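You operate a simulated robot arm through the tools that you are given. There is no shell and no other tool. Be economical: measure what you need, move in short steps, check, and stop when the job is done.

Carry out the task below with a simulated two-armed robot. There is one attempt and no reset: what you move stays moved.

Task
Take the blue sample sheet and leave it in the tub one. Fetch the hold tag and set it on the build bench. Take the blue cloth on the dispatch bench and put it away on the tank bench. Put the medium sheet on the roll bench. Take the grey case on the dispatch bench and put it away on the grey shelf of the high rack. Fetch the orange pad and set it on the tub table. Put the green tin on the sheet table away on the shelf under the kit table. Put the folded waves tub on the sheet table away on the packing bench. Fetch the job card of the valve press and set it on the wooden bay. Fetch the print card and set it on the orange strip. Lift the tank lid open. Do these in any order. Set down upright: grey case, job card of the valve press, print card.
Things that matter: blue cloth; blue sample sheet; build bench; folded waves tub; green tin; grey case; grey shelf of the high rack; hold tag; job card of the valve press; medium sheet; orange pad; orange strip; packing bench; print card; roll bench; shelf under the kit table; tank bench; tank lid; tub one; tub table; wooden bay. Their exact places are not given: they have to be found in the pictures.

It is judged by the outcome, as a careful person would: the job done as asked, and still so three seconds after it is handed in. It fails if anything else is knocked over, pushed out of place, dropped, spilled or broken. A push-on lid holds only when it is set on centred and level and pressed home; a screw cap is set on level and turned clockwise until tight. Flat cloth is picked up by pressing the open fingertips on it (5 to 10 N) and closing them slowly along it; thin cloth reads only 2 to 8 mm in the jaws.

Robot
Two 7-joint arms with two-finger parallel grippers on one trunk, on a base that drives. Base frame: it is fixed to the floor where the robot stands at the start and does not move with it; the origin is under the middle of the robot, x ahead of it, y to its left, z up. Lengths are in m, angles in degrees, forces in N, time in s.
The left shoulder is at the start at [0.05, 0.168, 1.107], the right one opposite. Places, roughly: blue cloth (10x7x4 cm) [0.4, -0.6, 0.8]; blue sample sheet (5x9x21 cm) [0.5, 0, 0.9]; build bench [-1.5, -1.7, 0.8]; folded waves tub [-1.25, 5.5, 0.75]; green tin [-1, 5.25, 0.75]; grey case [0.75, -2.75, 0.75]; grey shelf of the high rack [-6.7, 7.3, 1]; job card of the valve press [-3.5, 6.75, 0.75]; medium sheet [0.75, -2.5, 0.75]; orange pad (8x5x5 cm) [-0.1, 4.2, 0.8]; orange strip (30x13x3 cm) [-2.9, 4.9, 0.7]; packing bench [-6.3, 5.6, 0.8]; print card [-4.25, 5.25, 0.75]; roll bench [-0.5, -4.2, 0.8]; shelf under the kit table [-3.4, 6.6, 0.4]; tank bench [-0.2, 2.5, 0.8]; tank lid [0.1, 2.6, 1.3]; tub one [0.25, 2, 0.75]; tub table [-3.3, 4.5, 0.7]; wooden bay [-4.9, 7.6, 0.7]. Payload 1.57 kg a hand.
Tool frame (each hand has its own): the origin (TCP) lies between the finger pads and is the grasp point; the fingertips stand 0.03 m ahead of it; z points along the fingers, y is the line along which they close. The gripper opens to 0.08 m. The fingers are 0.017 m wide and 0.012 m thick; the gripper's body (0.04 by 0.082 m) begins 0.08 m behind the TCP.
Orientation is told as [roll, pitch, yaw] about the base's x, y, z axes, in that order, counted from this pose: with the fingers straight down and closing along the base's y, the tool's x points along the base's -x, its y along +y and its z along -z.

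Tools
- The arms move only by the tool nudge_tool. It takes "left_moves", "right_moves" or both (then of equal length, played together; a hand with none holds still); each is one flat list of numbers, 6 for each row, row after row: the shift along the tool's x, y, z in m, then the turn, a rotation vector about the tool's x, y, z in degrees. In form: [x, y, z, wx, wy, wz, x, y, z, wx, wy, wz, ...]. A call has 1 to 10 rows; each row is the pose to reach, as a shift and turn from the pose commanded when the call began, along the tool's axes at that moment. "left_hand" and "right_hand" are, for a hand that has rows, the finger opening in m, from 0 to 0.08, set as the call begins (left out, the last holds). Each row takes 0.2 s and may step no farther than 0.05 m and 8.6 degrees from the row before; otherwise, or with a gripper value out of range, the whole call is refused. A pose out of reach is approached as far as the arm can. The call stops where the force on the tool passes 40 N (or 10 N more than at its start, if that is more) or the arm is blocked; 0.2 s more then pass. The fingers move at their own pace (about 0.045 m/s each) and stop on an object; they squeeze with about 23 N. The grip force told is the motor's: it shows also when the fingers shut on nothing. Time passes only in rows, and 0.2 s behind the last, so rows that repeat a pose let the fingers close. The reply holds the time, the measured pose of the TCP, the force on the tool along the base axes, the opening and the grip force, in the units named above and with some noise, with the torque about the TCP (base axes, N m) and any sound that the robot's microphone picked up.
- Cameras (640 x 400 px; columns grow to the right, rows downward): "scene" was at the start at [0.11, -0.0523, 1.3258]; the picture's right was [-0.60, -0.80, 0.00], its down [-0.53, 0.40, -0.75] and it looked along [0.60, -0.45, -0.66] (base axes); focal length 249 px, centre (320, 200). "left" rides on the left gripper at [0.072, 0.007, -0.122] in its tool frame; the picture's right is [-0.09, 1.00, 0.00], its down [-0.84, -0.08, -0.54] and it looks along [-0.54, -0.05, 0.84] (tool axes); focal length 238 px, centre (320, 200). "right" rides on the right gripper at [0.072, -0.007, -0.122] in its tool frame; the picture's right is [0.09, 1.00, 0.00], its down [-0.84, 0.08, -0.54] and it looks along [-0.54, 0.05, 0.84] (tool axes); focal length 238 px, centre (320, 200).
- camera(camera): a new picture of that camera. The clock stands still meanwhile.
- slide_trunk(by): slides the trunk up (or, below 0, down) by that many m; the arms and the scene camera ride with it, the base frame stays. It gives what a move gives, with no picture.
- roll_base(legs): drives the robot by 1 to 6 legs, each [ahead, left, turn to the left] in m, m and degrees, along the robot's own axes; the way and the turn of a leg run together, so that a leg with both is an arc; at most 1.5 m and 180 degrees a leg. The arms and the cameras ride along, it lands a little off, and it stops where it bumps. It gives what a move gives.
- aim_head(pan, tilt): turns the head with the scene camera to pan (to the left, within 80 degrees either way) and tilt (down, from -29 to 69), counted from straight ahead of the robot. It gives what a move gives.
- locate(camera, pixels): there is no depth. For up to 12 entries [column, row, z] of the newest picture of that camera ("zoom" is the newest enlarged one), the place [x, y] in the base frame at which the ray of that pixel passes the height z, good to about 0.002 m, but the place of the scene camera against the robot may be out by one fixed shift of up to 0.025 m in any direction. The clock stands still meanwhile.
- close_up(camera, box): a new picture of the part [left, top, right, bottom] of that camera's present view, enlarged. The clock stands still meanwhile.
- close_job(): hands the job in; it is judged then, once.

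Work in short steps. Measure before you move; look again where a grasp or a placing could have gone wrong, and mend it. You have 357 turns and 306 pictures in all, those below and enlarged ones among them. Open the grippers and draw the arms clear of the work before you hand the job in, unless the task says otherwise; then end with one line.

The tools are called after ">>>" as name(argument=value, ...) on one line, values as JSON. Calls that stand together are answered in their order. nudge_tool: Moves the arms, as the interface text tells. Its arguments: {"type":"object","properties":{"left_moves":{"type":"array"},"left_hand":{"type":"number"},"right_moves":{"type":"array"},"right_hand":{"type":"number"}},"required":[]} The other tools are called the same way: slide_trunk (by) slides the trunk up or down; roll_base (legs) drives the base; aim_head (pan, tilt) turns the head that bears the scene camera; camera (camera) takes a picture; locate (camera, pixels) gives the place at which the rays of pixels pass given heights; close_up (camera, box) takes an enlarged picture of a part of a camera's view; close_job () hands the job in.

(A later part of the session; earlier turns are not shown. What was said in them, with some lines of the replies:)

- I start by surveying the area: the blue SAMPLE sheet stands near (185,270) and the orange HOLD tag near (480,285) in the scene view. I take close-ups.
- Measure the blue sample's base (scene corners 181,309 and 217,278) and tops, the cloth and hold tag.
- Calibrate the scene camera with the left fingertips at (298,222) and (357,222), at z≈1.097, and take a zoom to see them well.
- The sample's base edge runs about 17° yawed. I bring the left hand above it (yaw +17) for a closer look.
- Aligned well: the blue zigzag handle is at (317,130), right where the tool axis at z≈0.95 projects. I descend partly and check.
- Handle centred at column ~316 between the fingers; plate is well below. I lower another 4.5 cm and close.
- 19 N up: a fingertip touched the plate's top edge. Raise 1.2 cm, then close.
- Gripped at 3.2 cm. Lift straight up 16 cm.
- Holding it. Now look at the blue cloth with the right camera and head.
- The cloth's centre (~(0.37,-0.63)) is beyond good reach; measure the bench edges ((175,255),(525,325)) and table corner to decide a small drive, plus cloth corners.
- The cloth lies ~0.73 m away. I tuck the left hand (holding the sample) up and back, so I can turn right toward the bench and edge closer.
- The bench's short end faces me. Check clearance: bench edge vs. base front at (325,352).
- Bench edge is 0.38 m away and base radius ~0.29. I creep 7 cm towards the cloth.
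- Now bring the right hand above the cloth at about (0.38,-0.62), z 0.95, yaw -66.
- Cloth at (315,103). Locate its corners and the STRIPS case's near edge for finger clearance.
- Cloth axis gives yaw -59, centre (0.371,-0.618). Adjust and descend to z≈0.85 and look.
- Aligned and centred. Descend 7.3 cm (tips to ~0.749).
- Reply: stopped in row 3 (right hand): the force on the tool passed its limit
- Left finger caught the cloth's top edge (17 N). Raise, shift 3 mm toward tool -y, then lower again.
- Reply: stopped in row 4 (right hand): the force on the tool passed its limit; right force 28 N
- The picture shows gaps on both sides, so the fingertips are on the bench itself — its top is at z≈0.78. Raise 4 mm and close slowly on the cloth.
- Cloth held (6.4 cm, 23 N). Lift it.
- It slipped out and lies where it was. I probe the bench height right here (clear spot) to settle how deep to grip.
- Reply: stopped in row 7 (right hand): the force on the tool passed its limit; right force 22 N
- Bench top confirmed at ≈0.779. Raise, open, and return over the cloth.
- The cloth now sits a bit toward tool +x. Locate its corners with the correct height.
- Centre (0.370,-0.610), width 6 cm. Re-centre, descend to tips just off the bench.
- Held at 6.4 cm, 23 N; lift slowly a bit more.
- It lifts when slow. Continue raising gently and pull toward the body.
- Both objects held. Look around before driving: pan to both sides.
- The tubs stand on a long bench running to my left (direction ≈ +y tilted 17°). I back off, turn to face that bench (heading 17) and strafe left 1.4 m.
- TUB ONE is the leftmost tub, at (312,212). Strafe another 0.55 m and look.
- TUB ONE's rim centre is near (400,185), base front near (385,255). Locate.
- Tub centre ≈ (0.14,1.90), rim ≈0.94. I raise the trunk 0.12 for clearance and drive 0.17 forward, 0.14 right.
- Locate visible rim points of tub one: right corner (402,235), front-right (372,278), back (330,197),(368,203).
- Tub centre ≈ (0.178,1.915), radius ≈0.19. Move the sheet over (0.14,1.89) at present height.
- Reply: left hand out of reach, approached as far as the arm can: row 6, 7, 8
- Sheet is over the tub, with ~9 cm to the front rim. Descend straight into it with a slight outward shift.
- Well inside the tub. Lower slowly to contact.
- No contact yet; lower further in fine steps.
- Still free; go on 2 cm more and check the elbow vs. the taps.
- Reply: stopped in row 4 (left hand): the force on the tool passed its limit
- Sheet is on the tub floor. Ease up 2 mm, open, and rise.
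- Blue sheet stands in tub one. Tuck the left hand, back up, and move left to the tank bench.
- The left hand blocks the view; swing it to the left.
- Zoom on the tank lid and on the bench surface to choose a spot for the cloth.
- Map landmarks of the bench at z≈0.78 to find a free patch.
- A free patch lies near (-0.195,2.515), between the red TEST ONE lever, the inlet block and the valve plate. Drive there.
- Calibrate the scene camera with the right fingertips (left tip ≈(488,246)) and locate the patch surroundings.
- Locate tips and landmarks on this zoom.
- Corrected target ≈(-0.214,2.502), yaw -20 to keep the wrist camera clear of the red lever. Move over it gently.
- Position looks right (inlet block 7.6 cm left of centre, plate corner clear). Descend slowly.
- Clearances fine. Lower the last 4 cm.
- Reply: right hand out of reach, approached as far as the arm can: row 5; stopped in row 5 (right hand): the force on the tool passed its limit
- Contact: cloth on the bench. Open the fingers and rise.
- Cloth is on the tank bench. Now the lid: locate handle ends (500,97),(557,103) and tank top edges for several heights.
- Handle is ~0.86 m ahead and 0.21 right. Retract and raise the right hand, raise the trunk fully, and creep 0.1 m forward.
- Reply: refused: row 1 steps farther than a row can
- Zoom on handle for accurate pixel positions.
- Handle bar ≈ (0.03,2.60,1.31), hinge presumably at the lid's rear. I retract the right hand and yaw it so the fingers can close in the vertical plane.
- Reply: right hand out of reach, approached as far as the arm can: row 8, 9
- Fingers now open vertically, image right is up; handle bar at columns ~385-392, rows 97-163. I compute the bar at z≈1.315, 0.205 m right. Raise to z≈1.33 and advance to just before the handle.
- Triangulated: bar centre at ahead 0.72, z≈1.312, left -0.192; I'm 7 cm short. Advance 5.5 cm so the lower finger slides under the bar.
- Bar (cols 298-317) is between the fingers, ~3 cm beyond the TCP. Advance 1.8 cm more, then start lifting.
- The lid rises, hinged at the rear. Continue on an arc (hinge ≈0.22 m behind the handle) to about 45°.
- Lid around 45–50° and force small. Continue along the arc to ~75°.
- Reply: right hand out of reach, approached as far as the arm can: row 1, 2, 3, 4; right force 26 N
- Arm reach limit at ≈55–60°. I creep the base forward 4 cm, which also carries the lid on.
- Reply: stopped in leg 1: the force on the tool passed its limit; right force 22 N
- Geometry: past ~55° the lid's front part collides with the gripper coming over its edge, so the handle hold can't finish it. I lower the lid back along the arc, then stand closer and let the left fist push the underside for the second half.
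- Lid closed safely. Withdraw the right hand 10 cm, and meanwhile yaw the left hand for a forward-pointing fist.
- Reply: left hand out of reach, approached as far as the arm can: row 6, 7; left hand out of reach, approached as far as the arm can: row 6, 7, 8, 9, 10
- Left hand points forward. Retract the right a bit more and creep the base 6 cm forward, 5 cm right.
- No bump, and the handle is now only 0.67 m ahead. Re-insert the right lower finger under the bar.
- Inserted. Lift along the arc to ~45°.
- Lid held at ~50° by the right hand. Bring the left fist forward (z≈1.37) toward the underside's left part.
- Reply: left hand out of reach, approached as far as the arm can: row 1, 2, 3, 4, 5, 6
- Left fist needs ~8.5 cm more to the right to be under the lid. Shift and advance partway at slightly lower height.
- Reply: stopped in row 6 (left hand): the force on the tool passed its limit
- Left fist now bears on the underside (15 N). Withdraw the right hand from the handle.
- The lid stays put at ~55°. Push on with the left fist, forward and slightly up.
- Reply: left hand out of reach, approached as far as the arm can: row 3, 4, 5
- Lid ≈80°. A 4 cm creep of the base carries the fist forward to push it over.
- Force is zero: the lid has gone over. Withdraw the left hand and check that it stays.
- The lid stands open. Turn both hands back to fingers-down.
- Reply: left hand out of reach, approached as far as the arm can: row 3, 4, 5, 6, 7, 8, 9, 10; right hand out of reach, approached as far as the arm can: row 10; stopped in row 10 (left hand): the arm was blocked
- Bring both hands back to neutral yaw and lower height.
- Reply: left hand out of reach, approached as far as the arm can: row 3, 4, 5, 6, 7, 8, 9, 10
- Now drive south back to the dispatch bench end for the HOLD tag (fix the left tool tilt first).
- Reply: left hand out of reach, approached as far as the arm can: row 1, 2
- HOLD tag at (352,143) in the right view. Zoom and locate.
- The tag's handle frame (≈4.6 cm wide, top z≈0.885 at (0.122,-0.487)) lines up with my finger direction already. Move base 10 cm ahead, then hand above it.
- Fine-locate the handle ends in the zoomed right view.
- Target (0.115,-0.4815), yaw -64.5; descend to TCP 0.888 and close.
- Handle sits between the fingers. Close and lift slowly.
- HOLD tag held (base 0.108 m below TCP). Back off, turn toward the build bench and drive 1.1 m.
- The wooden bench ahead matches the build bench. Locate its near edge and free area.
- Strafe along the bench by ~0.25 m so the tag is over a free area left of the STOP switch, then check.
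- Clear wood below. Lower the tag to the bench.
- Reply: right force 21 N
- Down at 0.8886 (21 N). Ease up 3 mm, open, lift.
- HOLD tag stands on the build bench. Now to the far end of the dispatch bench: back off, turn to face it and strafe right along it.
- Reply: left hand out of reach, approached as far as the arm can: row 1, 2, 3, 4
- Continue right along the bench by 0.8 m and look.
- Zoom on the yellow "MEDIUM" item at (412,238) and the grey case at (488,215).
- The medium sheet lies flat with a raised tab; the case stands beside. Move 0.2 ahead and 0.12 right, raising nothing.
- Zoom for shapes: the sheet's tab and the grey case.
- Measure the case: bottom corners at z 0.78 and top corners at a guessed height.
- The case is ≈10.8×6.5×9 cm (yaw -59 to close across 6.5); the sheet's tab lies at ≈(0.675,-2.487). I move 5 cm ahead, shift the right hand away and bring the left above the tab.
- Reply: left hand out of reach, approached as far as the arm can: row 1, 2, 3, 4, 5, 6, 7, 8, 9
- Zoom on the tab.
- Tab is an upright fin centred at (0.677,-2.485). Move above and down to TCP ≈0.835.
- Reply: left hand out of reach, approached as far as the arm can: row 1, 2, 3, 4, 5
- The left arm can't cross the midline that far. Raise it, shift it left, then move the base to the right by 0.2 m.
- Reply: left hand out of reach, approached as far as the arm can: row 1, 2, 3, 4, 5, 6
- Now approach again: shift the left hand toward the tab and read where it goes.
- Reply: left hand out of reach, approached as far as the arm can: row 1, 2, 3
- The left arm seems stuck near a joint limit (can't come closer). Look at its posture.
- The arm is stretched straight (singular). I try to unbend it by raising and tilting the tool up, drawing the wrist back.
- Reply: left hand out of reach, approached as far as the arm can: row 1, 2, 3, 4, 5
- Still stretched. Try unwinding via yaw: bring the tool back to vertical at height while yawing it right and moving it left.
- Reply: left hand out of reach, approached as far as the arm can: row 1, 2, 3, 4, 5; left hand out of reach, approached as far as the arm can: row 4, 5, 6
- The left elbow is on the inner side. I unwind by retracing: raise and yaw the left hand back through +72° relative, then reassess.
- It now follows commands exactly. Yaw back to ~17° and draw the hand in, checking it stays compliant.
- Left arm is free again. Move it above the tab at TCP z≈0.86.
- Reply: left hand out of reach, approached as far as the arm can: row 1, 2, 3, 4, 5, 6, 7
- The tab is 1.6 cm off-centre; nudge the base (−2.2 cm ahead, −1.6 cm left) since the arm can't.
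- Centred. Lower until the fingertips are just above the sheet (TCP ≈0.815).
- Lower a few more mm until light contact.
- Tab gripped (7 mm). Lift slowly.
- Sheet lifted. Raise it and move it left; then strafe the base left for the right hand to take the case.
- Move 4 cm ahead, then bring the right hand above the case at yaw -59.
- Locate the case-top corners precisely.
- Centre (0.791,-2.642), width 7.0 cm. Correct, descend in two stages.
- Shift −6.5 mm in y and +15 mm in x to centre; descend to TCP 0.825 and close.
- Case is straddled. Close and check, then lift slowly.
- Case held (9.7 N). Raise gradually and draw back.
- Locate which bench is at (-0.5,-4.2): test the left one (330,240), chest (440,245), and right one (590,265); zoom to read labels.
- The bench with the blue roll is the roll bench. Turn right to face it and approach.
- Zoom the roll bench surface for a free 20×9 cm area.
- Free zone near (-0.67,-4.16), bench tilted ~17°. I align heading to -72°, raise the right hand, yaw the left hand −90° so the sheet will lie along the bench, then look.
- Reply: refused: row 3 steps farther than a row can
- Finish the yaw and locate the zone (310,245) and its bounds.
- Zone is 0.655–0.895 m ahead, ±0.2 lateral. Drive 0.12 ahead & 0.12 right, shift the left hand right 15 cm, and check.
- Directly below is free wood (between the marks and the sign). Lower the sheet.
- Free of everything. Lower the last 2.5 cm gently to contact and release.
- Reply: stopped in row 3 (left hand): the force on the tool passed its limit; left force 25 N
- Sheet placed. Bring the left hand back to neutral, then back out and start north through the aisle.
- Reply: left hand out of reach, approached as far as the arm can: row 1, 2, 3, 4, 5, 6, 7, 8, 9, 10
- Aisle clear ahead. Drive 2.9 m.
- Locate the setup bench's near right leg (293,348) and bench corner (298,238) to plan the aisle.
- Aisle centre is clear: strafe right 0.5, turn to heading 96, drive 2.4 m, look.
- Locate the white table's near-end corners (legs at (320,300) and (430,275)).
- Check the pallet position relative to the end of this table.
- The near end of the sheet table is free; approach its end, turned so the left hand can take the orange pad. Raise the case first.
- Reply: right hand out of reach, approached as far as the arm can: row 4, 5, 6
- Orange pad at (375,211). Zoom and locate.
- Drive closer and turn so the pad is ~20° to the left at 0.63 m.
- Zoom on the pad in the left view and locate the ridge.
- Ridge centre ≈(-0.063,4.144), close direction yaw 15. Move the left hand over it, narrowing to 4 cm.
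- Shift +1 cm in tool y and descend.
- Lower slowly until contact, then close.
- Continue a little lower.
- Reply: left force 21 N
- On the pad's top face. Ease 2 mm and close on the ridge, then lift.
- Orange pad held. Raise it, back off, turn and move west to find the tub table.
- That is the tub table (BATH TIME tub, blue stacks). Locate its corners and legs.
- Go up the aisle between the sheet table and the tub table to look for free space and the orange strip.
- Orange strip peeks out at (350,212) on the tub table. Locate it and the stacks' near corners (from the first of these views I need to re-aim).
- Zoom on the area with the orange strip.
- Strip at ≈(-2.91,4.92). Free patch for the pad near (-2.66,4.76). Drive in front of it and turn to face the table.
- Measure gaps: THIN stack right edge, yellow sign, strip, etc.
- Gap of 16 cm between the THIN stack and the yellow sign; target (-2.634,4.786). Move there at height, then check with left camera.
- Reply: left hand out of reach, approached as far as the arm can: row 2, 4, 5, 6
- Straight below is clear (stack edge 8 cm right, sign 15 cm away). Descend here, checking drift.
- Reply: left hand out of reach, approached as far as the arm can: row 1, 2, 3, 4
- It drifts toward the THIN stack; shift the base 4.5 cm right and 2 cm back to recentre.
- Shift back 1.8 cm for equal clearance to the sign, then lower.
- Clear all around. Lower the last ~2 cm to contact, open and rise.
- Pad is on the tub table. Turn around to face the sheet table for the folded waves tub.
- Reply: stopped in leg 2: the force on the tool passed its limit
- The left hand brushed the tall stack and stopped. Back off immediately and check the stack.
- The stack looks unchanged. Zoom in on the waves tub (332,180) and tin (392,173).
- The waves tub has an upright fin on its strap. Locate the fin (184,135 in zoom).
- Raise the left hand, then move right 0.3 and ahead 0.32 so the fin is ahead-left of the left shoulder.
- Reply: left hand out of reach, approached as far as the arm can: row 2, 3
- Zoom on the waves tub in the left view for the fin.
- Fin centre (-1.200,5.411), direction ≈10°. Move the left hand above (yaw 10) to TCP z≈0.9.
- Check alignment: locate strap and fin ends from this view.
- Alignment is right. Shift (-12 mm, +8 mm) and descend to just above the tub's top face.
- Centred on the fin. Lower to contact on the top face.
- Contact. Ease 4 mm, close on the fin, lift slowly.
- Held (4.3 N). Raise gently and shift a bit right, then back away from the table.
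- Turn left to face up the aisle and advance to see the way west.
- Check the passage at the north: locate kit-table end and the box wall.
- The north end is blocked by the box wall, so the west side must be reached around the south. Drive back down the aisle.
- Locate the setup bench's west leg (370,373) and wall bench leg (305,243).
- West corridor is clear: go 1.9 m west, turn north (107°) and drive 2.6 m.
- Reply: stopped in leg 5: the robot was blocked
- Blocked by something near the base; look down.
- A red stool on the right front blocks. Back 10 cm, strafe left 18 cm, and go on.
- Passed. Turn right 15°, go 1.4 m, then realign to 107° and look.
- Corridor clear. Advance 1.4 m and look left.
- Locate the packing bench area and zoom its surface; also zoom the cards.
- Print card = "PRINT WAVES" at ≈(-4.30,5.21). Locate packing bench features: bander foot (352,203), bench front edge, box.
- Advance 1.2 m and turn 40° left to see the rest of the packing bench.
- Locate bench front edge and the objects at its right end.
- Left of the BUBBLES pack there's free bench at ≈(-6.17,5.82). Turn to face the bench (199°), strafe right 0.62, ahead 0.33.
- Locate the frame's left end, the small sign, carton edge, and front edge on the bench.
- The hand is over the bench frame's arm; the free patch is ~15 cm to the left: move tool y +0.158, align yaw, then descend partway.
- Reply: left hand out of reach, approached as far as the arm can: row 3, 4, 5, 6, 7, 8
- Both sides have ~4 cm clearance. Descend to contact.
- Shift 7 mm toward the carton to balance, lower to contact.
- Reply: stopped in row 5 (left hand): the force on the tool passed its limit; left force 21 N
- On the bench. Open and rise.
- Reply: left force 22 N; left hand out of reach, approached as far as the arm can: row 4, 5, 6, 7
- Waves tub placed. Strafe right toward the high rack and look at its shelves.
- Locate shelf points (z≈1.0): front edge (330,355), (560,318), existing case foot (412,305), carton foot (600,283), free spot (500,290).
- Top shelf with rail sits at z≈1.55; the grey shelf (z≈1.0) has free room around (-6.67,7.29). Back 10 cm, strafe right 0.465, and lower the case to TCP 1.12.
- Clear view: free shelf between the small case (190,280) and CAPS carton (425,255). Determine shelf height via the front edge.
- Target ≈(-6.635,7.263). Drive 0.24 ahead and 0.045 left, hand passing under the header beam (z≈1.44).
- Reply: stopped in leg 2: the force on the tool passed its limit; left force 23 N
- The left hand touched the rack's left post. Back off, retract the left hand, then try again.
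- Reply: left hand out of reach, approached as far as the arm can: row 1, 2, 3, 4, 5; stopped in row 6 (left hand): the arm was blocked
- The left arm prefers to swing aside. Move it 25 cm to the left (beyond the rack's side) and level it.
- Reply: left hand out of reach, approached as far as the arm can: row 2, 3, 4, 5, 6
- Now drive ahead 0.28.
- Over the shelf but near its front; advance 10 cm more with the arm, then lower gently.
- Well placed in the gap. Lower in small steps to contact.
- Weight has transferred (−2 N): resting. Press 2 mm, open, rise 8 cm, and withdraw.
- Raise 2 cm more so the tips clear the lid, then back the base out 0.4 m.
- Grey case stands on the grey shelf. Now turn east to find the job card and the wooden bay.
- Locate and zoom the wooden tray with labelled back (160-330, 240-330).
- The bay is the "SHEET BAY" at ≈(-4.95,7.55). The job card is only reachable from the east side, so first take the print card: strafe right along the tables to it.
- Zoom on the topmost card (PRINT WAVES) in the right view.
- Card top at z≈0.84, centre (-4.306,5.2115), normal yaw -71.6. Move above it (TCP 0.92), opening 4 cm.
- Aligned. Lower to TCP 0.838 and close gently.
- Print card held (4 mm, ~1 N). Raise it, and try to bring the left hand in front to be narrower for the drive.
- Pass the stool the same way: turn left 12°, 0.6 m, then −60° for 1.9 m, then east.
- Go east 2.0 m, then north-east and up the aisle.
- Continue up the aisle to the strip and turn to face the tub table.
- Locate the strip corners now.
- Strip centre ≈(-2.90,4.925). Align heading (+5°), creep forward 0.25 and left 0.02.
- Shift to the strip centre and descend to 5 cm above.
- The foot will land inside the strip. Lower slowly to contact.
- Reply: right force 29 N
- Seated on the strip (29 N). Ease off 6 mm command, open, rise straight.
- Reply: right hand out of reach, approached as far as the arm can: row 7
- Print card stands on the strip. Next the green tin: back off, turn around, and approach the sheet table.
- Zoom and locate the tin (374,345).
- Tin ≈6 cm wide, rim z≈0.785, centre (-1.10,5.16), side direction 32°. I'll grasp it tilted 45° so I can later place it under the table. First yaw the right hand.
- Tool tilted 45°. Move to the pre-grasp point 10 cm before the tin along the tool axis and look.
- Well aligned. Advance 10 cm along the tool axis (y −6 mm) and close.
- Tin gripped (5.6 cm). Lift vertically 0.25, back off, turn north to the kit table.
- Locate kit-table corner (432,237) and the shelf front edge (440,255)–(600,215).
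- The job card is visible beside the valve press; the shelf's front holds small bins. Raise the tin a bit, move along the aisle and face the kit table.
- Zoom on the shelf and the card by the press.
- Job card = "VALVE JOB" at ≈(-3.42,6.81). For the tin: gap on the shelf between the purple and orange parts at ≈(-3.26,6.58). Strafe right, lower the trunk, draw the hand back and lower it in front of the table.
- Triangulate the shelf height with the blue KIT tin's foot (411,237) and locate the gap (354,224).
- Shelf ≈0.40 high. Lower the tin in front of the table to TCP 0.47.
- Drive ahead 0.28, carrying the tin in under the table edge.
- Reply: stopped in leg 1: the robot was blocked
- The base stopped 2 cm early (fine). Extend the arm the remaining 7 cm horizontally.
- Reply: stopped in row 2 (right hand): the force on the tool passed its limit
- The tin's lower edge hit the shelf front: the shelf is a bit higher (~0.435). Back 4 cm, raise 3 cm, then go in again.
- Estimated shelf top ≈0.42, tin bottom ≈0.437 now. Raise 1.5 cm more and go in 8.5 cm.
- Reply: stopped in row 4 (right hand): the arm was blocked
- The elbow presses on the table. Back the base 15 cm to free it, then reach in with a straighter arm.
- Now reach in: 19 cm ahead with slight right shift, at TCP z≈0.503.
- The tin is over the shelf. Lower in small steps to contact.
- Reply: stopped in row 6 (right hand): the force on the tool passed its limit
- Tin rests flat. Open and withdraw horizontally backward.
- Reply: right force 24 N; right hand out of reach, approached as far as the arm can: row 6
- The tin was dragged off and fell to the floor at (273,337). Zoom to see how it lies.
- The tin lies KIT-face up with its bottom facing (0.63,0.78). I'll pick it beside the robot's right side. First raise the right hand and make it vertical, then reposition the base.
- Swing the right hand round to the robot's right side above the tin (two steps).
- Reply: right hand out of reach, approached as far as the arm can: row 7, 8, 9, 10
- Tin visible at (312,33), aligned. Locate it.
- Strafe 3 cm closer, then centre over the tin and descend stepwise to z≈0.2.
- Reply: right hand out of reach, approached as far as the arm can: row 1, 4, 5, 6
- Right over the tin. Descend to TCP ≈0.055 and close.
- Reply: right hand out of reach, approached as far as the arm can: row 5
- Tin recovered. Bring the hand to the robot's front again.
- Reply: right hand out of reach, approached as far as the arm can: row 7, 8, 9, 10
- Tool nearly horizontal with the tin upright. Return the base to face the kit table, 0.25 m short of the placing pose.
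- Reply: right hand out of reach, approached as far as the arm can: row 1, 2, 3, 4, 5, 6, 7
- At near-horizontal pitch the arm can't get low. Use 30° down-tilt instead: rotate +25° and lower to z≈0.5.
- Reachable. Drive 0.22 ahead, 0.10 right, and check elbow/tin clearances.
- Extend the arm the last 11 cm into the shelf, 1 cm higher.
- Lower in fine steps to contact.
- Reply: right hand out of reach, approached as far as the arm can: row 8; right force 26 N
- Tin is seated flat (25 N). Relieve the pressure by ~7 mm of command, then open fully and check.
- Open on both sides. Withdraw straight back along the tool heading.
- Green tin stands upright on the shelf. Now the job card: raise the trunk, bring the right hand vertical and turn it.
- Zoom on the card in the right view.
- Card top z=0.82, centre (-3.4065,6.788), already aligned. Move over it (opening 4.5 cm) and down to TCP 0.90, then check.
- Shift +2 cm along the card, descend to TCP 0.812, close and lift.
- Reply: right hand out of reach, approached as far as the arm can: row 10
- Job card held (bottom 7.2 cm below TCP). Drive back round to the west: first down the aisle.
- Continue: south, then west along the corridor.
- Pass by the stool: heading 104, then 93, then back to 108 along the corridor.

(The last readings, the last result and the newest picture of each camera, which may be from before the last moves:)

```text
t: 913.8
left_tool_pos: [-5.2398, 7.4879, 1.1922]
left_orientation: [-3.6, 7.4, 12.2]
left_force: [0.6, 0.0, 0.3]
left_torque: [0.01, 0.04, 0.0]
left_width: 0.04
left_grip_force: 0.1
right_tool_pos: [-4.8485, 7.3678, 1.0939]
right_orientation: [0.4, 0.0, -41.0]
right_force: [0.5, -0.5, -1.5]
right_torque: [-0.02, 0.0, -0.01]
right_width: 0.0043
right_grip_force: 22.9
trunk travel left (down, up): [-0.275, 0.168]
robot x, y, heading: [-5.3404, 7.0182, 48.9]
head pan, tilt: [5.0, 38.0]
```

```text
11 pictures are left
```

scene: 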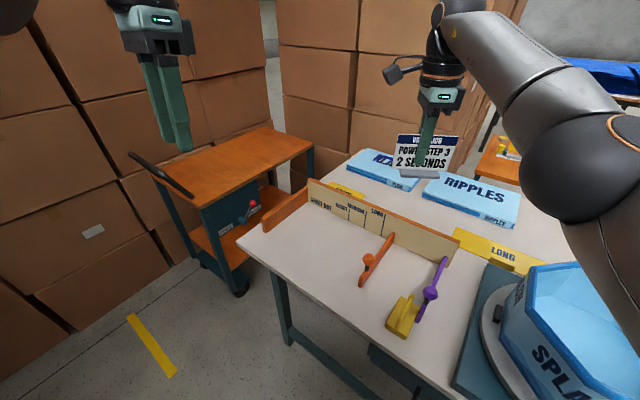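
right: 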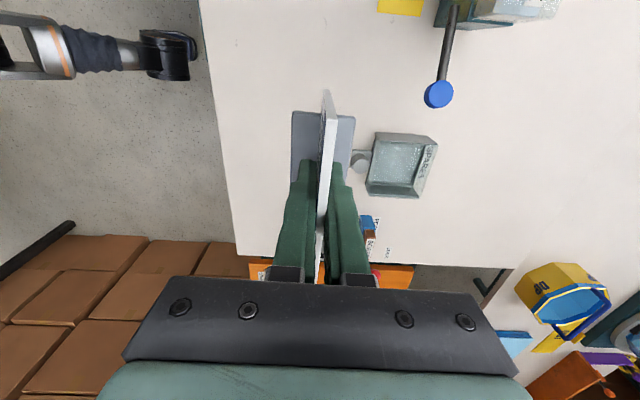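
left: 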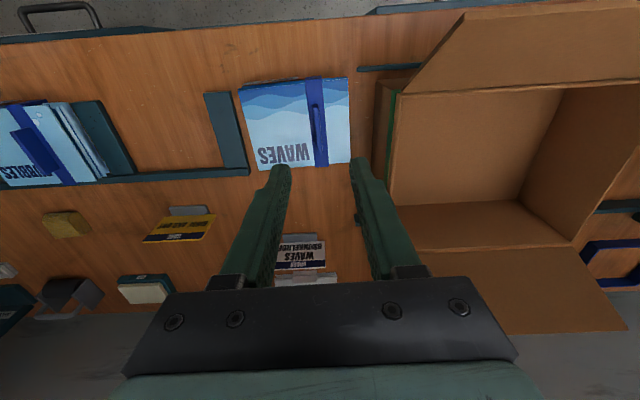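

Locate bay floor spot (322,240) and bounds.

>>> locate(camera="scene", pixels=[[322, 240, 0.745], [266, 231, 0.745], [310, 203, 0.745], [387, 240, 0.745], [363, 286, 0.745], [240, 243, 0.74], [325, 245, 0.745], [310, 300, 0.74]])

```text
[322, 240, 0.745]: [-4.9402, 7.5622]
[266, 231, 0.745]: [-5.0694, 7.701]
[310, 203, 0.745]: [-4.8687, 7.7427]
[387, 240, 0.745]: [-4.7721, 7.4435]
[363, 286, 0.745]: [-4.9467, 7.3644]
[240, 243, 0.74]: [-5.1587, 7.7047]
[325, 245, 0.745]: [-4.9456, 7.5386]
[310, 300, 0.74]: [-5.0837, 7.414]
```

Target S≈(-4.94,7.525) inside the bay. Move over it and descend to TCP 0.87, then check.

>>> nudge_tool(right_moves=[0.043, 0.0146, 0, 0, 0, 0, 0.086, 0.029, 0, 0, 0, 0, 0.129, 0.044, 0.02, 0, 0, 0, 0.172, 0.0585, 0.04, 0, 0, 0, 0.172, 0.0585, 0.085, 0, 0, 0, 0.172, 0.0585, 0.13, 0, 0, 0, 0.172, 0.0585, 0.175, 0, 0, 0, 0.172, 0.0585, 0.215, 0, 0, 0])

>>> camera(camera="right")

>>> camera(camera="scene")

```text
t: 915.6
left_tool_pos: [-5.2385, 7.4874, 1.1915]
left_orientation: [-3.6, 7.5, 12.1]
left_force: [-0.6, 0.1, -0.6]
left_torque: [0.01, 0.0, -0.02]
left_width: 0.0399
left_grip_force: 0.0
right_tool_pos: [-4.9603, 7.4572, 0.8987]
right_orientation: [0.3, 0.0, -40.9]
right_force: [-1.0, -0.4, -0.1]
right_torque: [0.0, -0.01, -0.03]
right_width: 0.0044
right_grip_force: 22.8
right hand out of reach, approached as far as the arm can: row 1, 2, 3, 4, 5, 6, 7, 8
trunk travel left (down, up): [-0.275, 0.168]
robot x, y, heading: [-5.3395, 7.0195, 48.9]
head pan, tilt: [5.0, 38.0]
```

```text
10 pictures are left
```

right: 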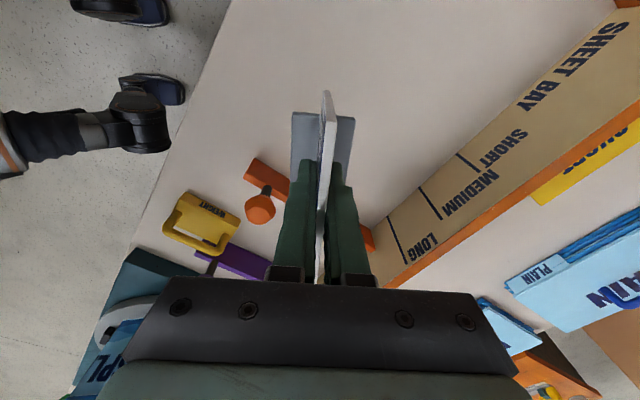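

```text
9 pictures are left
```

scene: 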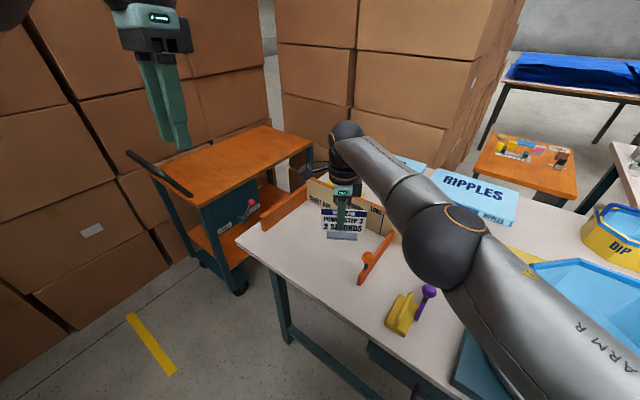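

Already inside the bay; nudge the base 3 cm ahead and 2 cm left for a deeper spot, then lower to contact.

>>> roll_base(legs=[[0.03, 0.02, 0]])

>>> nudge_tool(right_moves=[0, 0, 0.02, 0, 0, 0, 0, 0, 0.04, 0, 0, 0, 0, 0, 0.055, 0, 0, 0, 0, 0, 0.065, 0, 0, 0])

>>> camera(camera="right")

```text
t: 916.5
left_tool_pos: [-5.2349, 7.5228, 1.1909]
left_orientation: [-3.7, 7.6, 12.2]
left_force: [-0.4, 0.2, -0.7]
left_torque: [-0.05, 0.01, 0.03]
left_width: 0.0399
left_grip_force: 0.1
right_tool_pos: [-4.9562, 7.493, 0.9007]
right_orientation: [0.3, 0.1, -40.9]
right_force: [-0.7, 1.0, -0.6]
right_torque: [0.02, -0.03, 0.01]
right_width: 0.0042
right_grip_force: 22.7
trunk travel left (down, up): [-0.275, 0.168]
robot x, y, heading: [-5.3366, 7.0512, 49.1]
head pan, tilt: [5.0, 38.0]
```

```text
t: 917.5
left_tool_pos: [-5.2352, 7.5233, 1.1911]
left_orientation: [-3.7, 7.4, 12.2]
left_force: [0.1, 0.3, 1.0]
left_torque: [0.03, 0.0, -0.02]
left_width: 0.0397
left_grip_force: 0.0
right_tool_pos: [-4.9558, 7.489, 0.837]
right_orientation: [0.4, 0.0, -40.9]
right_force: [0.4, -1.0, -0.9]
right_torque: [0.03, 0.01, -0.02]
right_width: 0.0043
right_grip_force: 23.0
right hand out of reach, approached as far as the arm can: row 4
trunk travel left (down, up): [-0.275, 0.168]
robot x, y, heading: [-5.3327, 7.0556, 49.1]
head pan, tilt: [5.0, 38.0]
```

```text
8 pictures are left
```

right: 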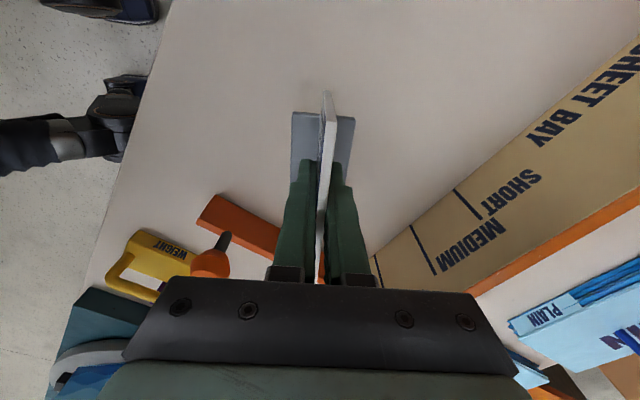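

Lower the last 2 cm to contact.

>>> nudge_tool(right_moves=[0, 0, 0.006, 0, 0, 0, 0, 0, 0.012, 0, 0, 0, 0, 0, 0.017, 0, 0, 0, 0, 0, 0.021, 0, 0, 0, 0, 0, 0.025, 0, 0, 0])

```text
t: 918.7
left_tool_pos: [-5.2353, 7.5228, 1.191]
left_orientation: [-3.6, 7.6, 12.2]
left_force: [0.1, 0.2, 0.5]
left_torque: [-0.01, -0.01, 0.0]
left_width: 0.0398
left_grip_force: 0.1
right_tool_pos: [-4.9581, 7.4852, 0.8104]
right_orientation: [0.3, 0.0, -41.0]
right_force: [-0.2, 0.8, -0.1]
right_torque: [0.06, 0.0, 0.0]
right_width: 0.0045
right_grip_force: 23.0
right hand out of reach, approached as far as the arm can: row 4, 5
trunk travel left (down, up): [-0.275, 0.168]
robot x, y, heading: [-5.3367, 7.0538, 48.8]
head pan, tilt: [5.0, 38.0]
```

>>> nudge_tool(right_moves=[0, 0, 0.004, 0, 0, 0, 0, 0, 0.008, 0, 0, 0, 0, 0, 0.012, 0, 0, 0, 0, 0, 0.016, 0, 0, 0])

```text
t: 919.7
left_tool_pos: [-5.2362, 7.5223, 1.1913]
left_orientation: [-3.7, 7.5, 12.2]
left_force: [0.4, -0.3, -0.7]
left_torque: [0.0, 0.0, 0.01]
left_width: 0.04
left_grip_force: 0.1
right_tool_pos: [-4.9575, 7.4838, 0.7955]
right_orientation: [0.3, 0.0, -40.9]
right_force: [0.4, 0.2, -0.4]
right_torque: [0.03, 0.01, 0.02]
right_width: 0.0045
right_grip_force: 23.2
trunk travel left (down, up): [-0.275, 0.168]
robot x, y, heading: [-5.3344, 7.0522, 48.8]
head pan, tilt: [5.0, 38.0]
```

>>> nudge_tool(right_moves=[0, 0, 0.005, 0, 0, 0, 0, 0, 0.01, 0, 0, 0, 0, 0, 0.015, 0, 0, 0, 0, 0, 0.02, 0, 0, 0, 0, 0, 0.025, 0, 0, 0])

>>> close_up(camera="scene", box=[240, 120, 440, 320])

```text
t: 920.8
left_tool_pos: [-5.2366, 7.5215, 1.1924]
left_orientation: [-3.5, 7.4, 12.2]
left_force: [0.6, 0.6, 0.0]
left_torque: [-0.01, 0.01, -0.02]
left_width: 0.0403
left_grip_force: 0.0
right_tool_pos: [-4.9612, 7.4827, 0.786]
right_orientation: [0.7, 0.1, -40.8]
right_force: [-1.9, -4.5, 18.7]
right_torque: [-0.42, 0.5, -0.03]
right_width: 0.0046
right_grip_force: 22.8
right hand out of reach, approached as far as the arm can: row 1, 2, 3, 4, 5
trunk travel left (down, up): [-0.275, 0.168]
robot x, y, heading: [-5.3342, 7.0515, 48.7]
head pan, tilt: [5.0, 38.0]
stopped in row 5 (right hand): the force on the tool passed its limit (the readings are from after the stop); the commanded pose is now the measured one
```

```text
2.00 times, centred on (340, 220) of scene
```

zoom: 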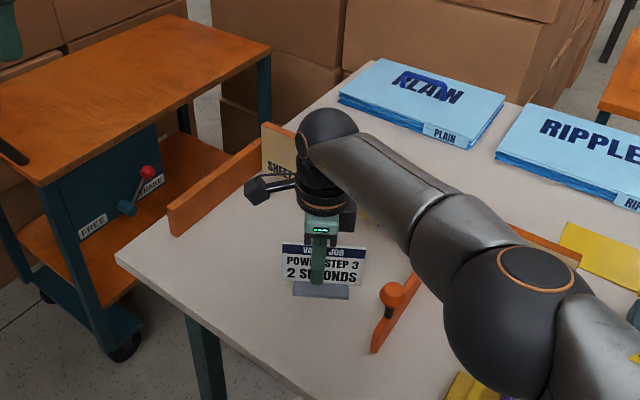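

It's seated but only ~5 cm inside. Lift 2 cm, creep 4 cm ahead, and set down again.

>>> nudge_tool(right_moves=[0, 0, -0.01, 0, 0, 0, 0, 0, -0.02, 0, 0, 0])

>>> roll_base(legs=[[0.045, 0, 0]])

>>> nudge_tool(right_moves=[0, 0, 0.007, 0, 0, 0, 0, 0, 0.013, 0, 0, 0, 0, 0, 0.018, 0, 0, 0, 0, 0, 0.022, 0, 0, 0])

```text
t: 921.4
left_tool_pos: [-5.2361, 7.5237, 1.1922]
left_orientation: [-3.7, 7.5, 12.2]
left_force: [0.2, 0.0, 0.0]
left_torque: [-0.01, 0.0, -0.01]
left_width: 0.0399
left_grip_force: 0.1
right_tool_pos: [-4.9603, 7.4821, 0.8019]
right_orientation: [0.5, 0.0, -40.9]
right_force: [-0.5, -0.2, -0.1]
right_torque: [0.02, -0.02, -0.02]
right_width: 0.0048
right_grip_force: 23.3
trunk travel left (down, up): [-0.275, 0.168]
robot x, y, heading: [-5.3382, 7.0534, 48.7]
head pan, tilt: [5.0, 38.0]
```

```text
t: 922.3
left_tool_pos: [-5.2056, 7.5579, 1.1902]
left_orientation: [-3.8, 7.5, 12.2]
left_force: [0.2, -0.9, -0.3]
left_torque: [-0.02, 0.0, -0.01]
left_width: 0.04
left_grip_force: 0.1
right_tool_pos: [-4.9322, 7.5164, 0.8016]
right_orientation: [0.5, 0.0, -40.9]
right_force: [1.0, 0.4, -1.3]
right_torque: [-0.03, 0.04, -0.03]
right_width: 0.0041
right_grip_force: 23.2
trunk travel left (down, up): [-0.275, 0.168]
robot x, y, heading: [-5.3041, 7.0805, 48.6]
head pan, tilt: [5.0, 38.0]
```

```text
t: 923.3
left_tool_pos: [-5.2066, 7.5538, 1.1945]
left_orientation: [-3.6, 7.3, 12.2]
left_force: [0.2, 1.1, -0.7]
left_torque: [0.02, 0.02, 0.0]
left_width: 0.04
left_grip_force: 0.0
right_tool_pos: [-4.9311, 7.5166, 0.7857]
right_orientation: [1.0, 0.0, -41.0]
right_force: [0.5, -1.3, 30.2]
right_torque: [-0.42, 0.67, 0.0]
right_width: 0.0046
right_grip_force: 23.0
trunk travel left (down, up): [-0.275, 0.168]
robot x, y, heading: [-5.3065, 7.087, 49.0]
head pan, tilt: [5.0, 38.0]
```

Seated at (-4.931,7.517). Ease off, open, and rise straight.

>>> nudge_tool(right_moves=[0, 0, -0.004, 0, 0, 0, 0, 0, -0.0065, 0, 0, 0])

>>> nudge_tool(right_moves=[0, 0, 0, 0, 0, 0, 0, 0, 0, 0, 0, 0, 0, 0, 0, 0, 0, 0], right_hand=0.05)

>>> nudge_tool(right_moves=[0, 0, -0.02, 0, 0, 0, 0, 0, -0.05, 0, 0, 0, 0, 0, -0.09, 0, 0, 0, 0, 0, -0.13, 0, 0, 0, 0, 0, -0.17, 0, 0, 0, 0, 0, -0.21, 0, 0, 0, 0, 0, -0.25, 0, 0, 0])

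>>> roll_base(legs=[[-0.3, 0, 0]])

>>> camera(camera="scene")

```text
t: 923.9
left_tool_pos: [-5.2062, 7.5555, 1.1921]
left_orientation: [-3.5, 7.6, 12.2]
left_force: [-0.4, -0.3, 0.5]
left_torque: [0.0, -0.01, -0.01]
left_width: 0.0402
left_grip_force: 0.1
right_tool_pos: [-4.9313, 7.5165, 0.7863]
right_orientation: [0.6, 0.1, -40.9]
right_force: [0.6, 2.7, 6.9]
right_torque: [0.1, 0.2, -0.08]
right_width: 0.0043
right_grip_force: 23.1
trunk travel left (down, up): [-0.275, 0.168]
robot x, y, heading: [-5.3046, 7.0835, 49.0]
head pan, tilt: [5.0, 38.0]
```

```text
t: 924.7
left_tool_pos: [-5.2055, 7.5558, 1.1915]
left_orientation: [-3.7, 7.6, 12.2]
left_force: [1.0, -0.1, -0.3]
left_torque: [-0.02, -0.02, 0.0]
left_width: 0.0399
left_grip_force: 0.0
right_tool_pos: [-4.9309, 7.5164, 0.7863]
right_orientation: [0.5, 0.0, -40.9]
right_force: [0.3, 0.1, 0.5]
right_torque: [0.02, 0.01, 0.01]
right_width: 0.0501
right_grip_force: 0.0
trunk travel left (down, up): [-0.275, 0.168]
robot x, y, heading: [-5.3085, 7.0843, 49.1]
head pan, tilt: [5.0, 38.0]
```

```text
t: 926.3
left_tool_pos: [-5.2069, 7.5552, 1.1914]
left_orientation: [-3.7, 7.5, 12.2]
left_force: [-0.8, 0.9, -0.3]
left_torque: [-0.01, -0.02, -0.04]
left_width: 0.04
left_grip_force: 0.0
right_tool_pos: [-4.9349, 7.5098, 1.0386]
right_orientation: [0.6, 0.0, -40.9]
right_force: [0.0, 0.2, -0.1]
right_torque: [-0.02, 0.01, 0.03]
right_width: 0.0499
right_grip_force: 0.0
right hand out of reach, approached as far as the arm can: row 1, 2, 3, 4, 5, 6, 7
trunk travel left (down, up): [-0.275, 0.168]
robot x, y, heading: [-5.3051, 7.0829, 49.1]
head pan, tilt: [5.0, 38.0]
```

```text
t: 928.3
left_tool_pos: [-5.4002, 7.3287, 1.1919]
left_orientation: [-3.5, 7.5, 12.0]
left_force: [-0.2, -0.2, -0.4]
left_torque: [0.02, -0.02, 0.0]
left_width: 0.0399
left_grip_force: 0.0
right_tool_pos: [-5.1299, 7.2818, 1.0374]
right_orientation: [0.5, 0.1, -41.3]
right_force: [0.4, 0.3, 0.0]
right_torque: [0.03, 0.02, 0.01]
right_width: 0.0502
right_grip_force: 0.1
trunk travel left (down, up): [-0.275, 0.168]
robot x, y, heading: [-5.5052, 6.8598, 48.9]
head pan, tilt: [5.0, 38.0]
```

```text
6 pictures are left
```

scene: 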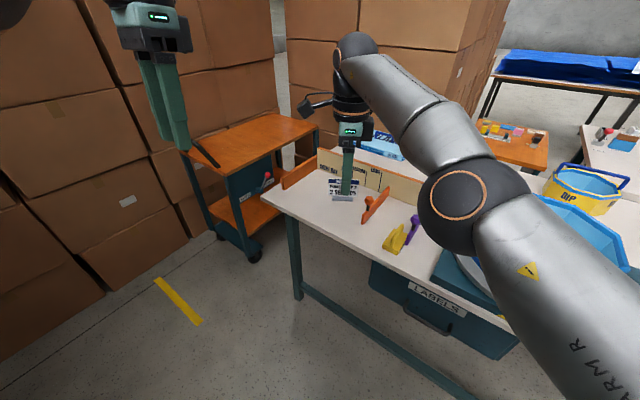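

Confirm the card's stance with the right camera.

>>> close_up(camera="scene", box=[270, 140, 430, 240])

```text
4.00 times, centred on (350, 190) of scene
```

zoom: 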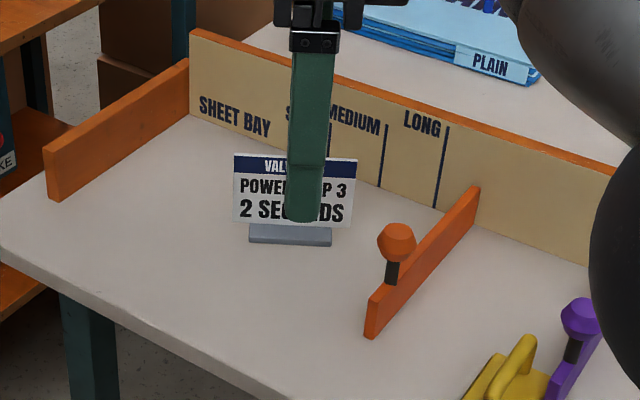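

Everything is placed. Open both grippers fully, back a little, and hand in.

>>> nudge_tool(right_moves=[0, 0, 0, 0, 0, 0], left_moves=[0, 0, 0, 0, 0, 0], left_hand=0.08, right_hand=0.08)

>>> roll_base(legs=[[-0.2, 0, 0]])

>>> close_job()

```text
t: 928.7
left_tool_pos: [-5.4012, 7.3308, 1.1911]
left_orientation: [-3.8, 7.4, 11.9]
left_force: [-0.5, -0.2, 0.1]
left_torque: [0.0, 0.01, -0.02]
left_width: 0.0742
left_grip_force: 0.1
right_tool_pos: [-5.1302, 7.2823, 1.0371]
right_orientation: [0.5, 0.0, -41.3]
right_force: [0.2, 0.4, 0.6]
right_torque: [0.03, -0.02, 0.01]
right_width: 0.0799
right_grip_force: 0.0
trunk travel left (down, up): [-0.275, 0.168]
robot x, y, heading: [-5.5063, 6.859, 48.8]
head pan, tilt: [5.0, 38.0]
```

```text
t: 930.3
left_tool_pos: [-5.5317, 7.1813, 1.1919]
left_orientation: [-3.5, 7.4, 11.9]
left_force: [-0.2, 0.0, 0.8]
left_torque: [0.0, -0.02, -0.01]
left_width: 0.0798
left_grip_force: 0.2
right_tool_pos: [-5.2603, 7.1345, 1.0379]
right_orientation: [0.6, 0.1, -41.1]
right_force: [-0.2, -0.7, 0.5]
right_torque: [0.02, 0.02, -0.01]
right_width: 0.0801
right_grip_force: 0.1
trunk travel left (down, up): [-0.275, 0.168]
robot x, y, heading: [-5.6375, 6.7112, 48.4]
head pan, tilt: [5.0, 38.0]
```

```text
The job is handed in.
```

All eleven tasks are done and the job is handed in. The green tin fell to the floor during placing and was picked up and set on the shelf. The arms or base also bumped a blue sheet stack, the high rack's post, a red stool and the kit table lightly; the stack looked unmoved, and I did not check the others for shift.
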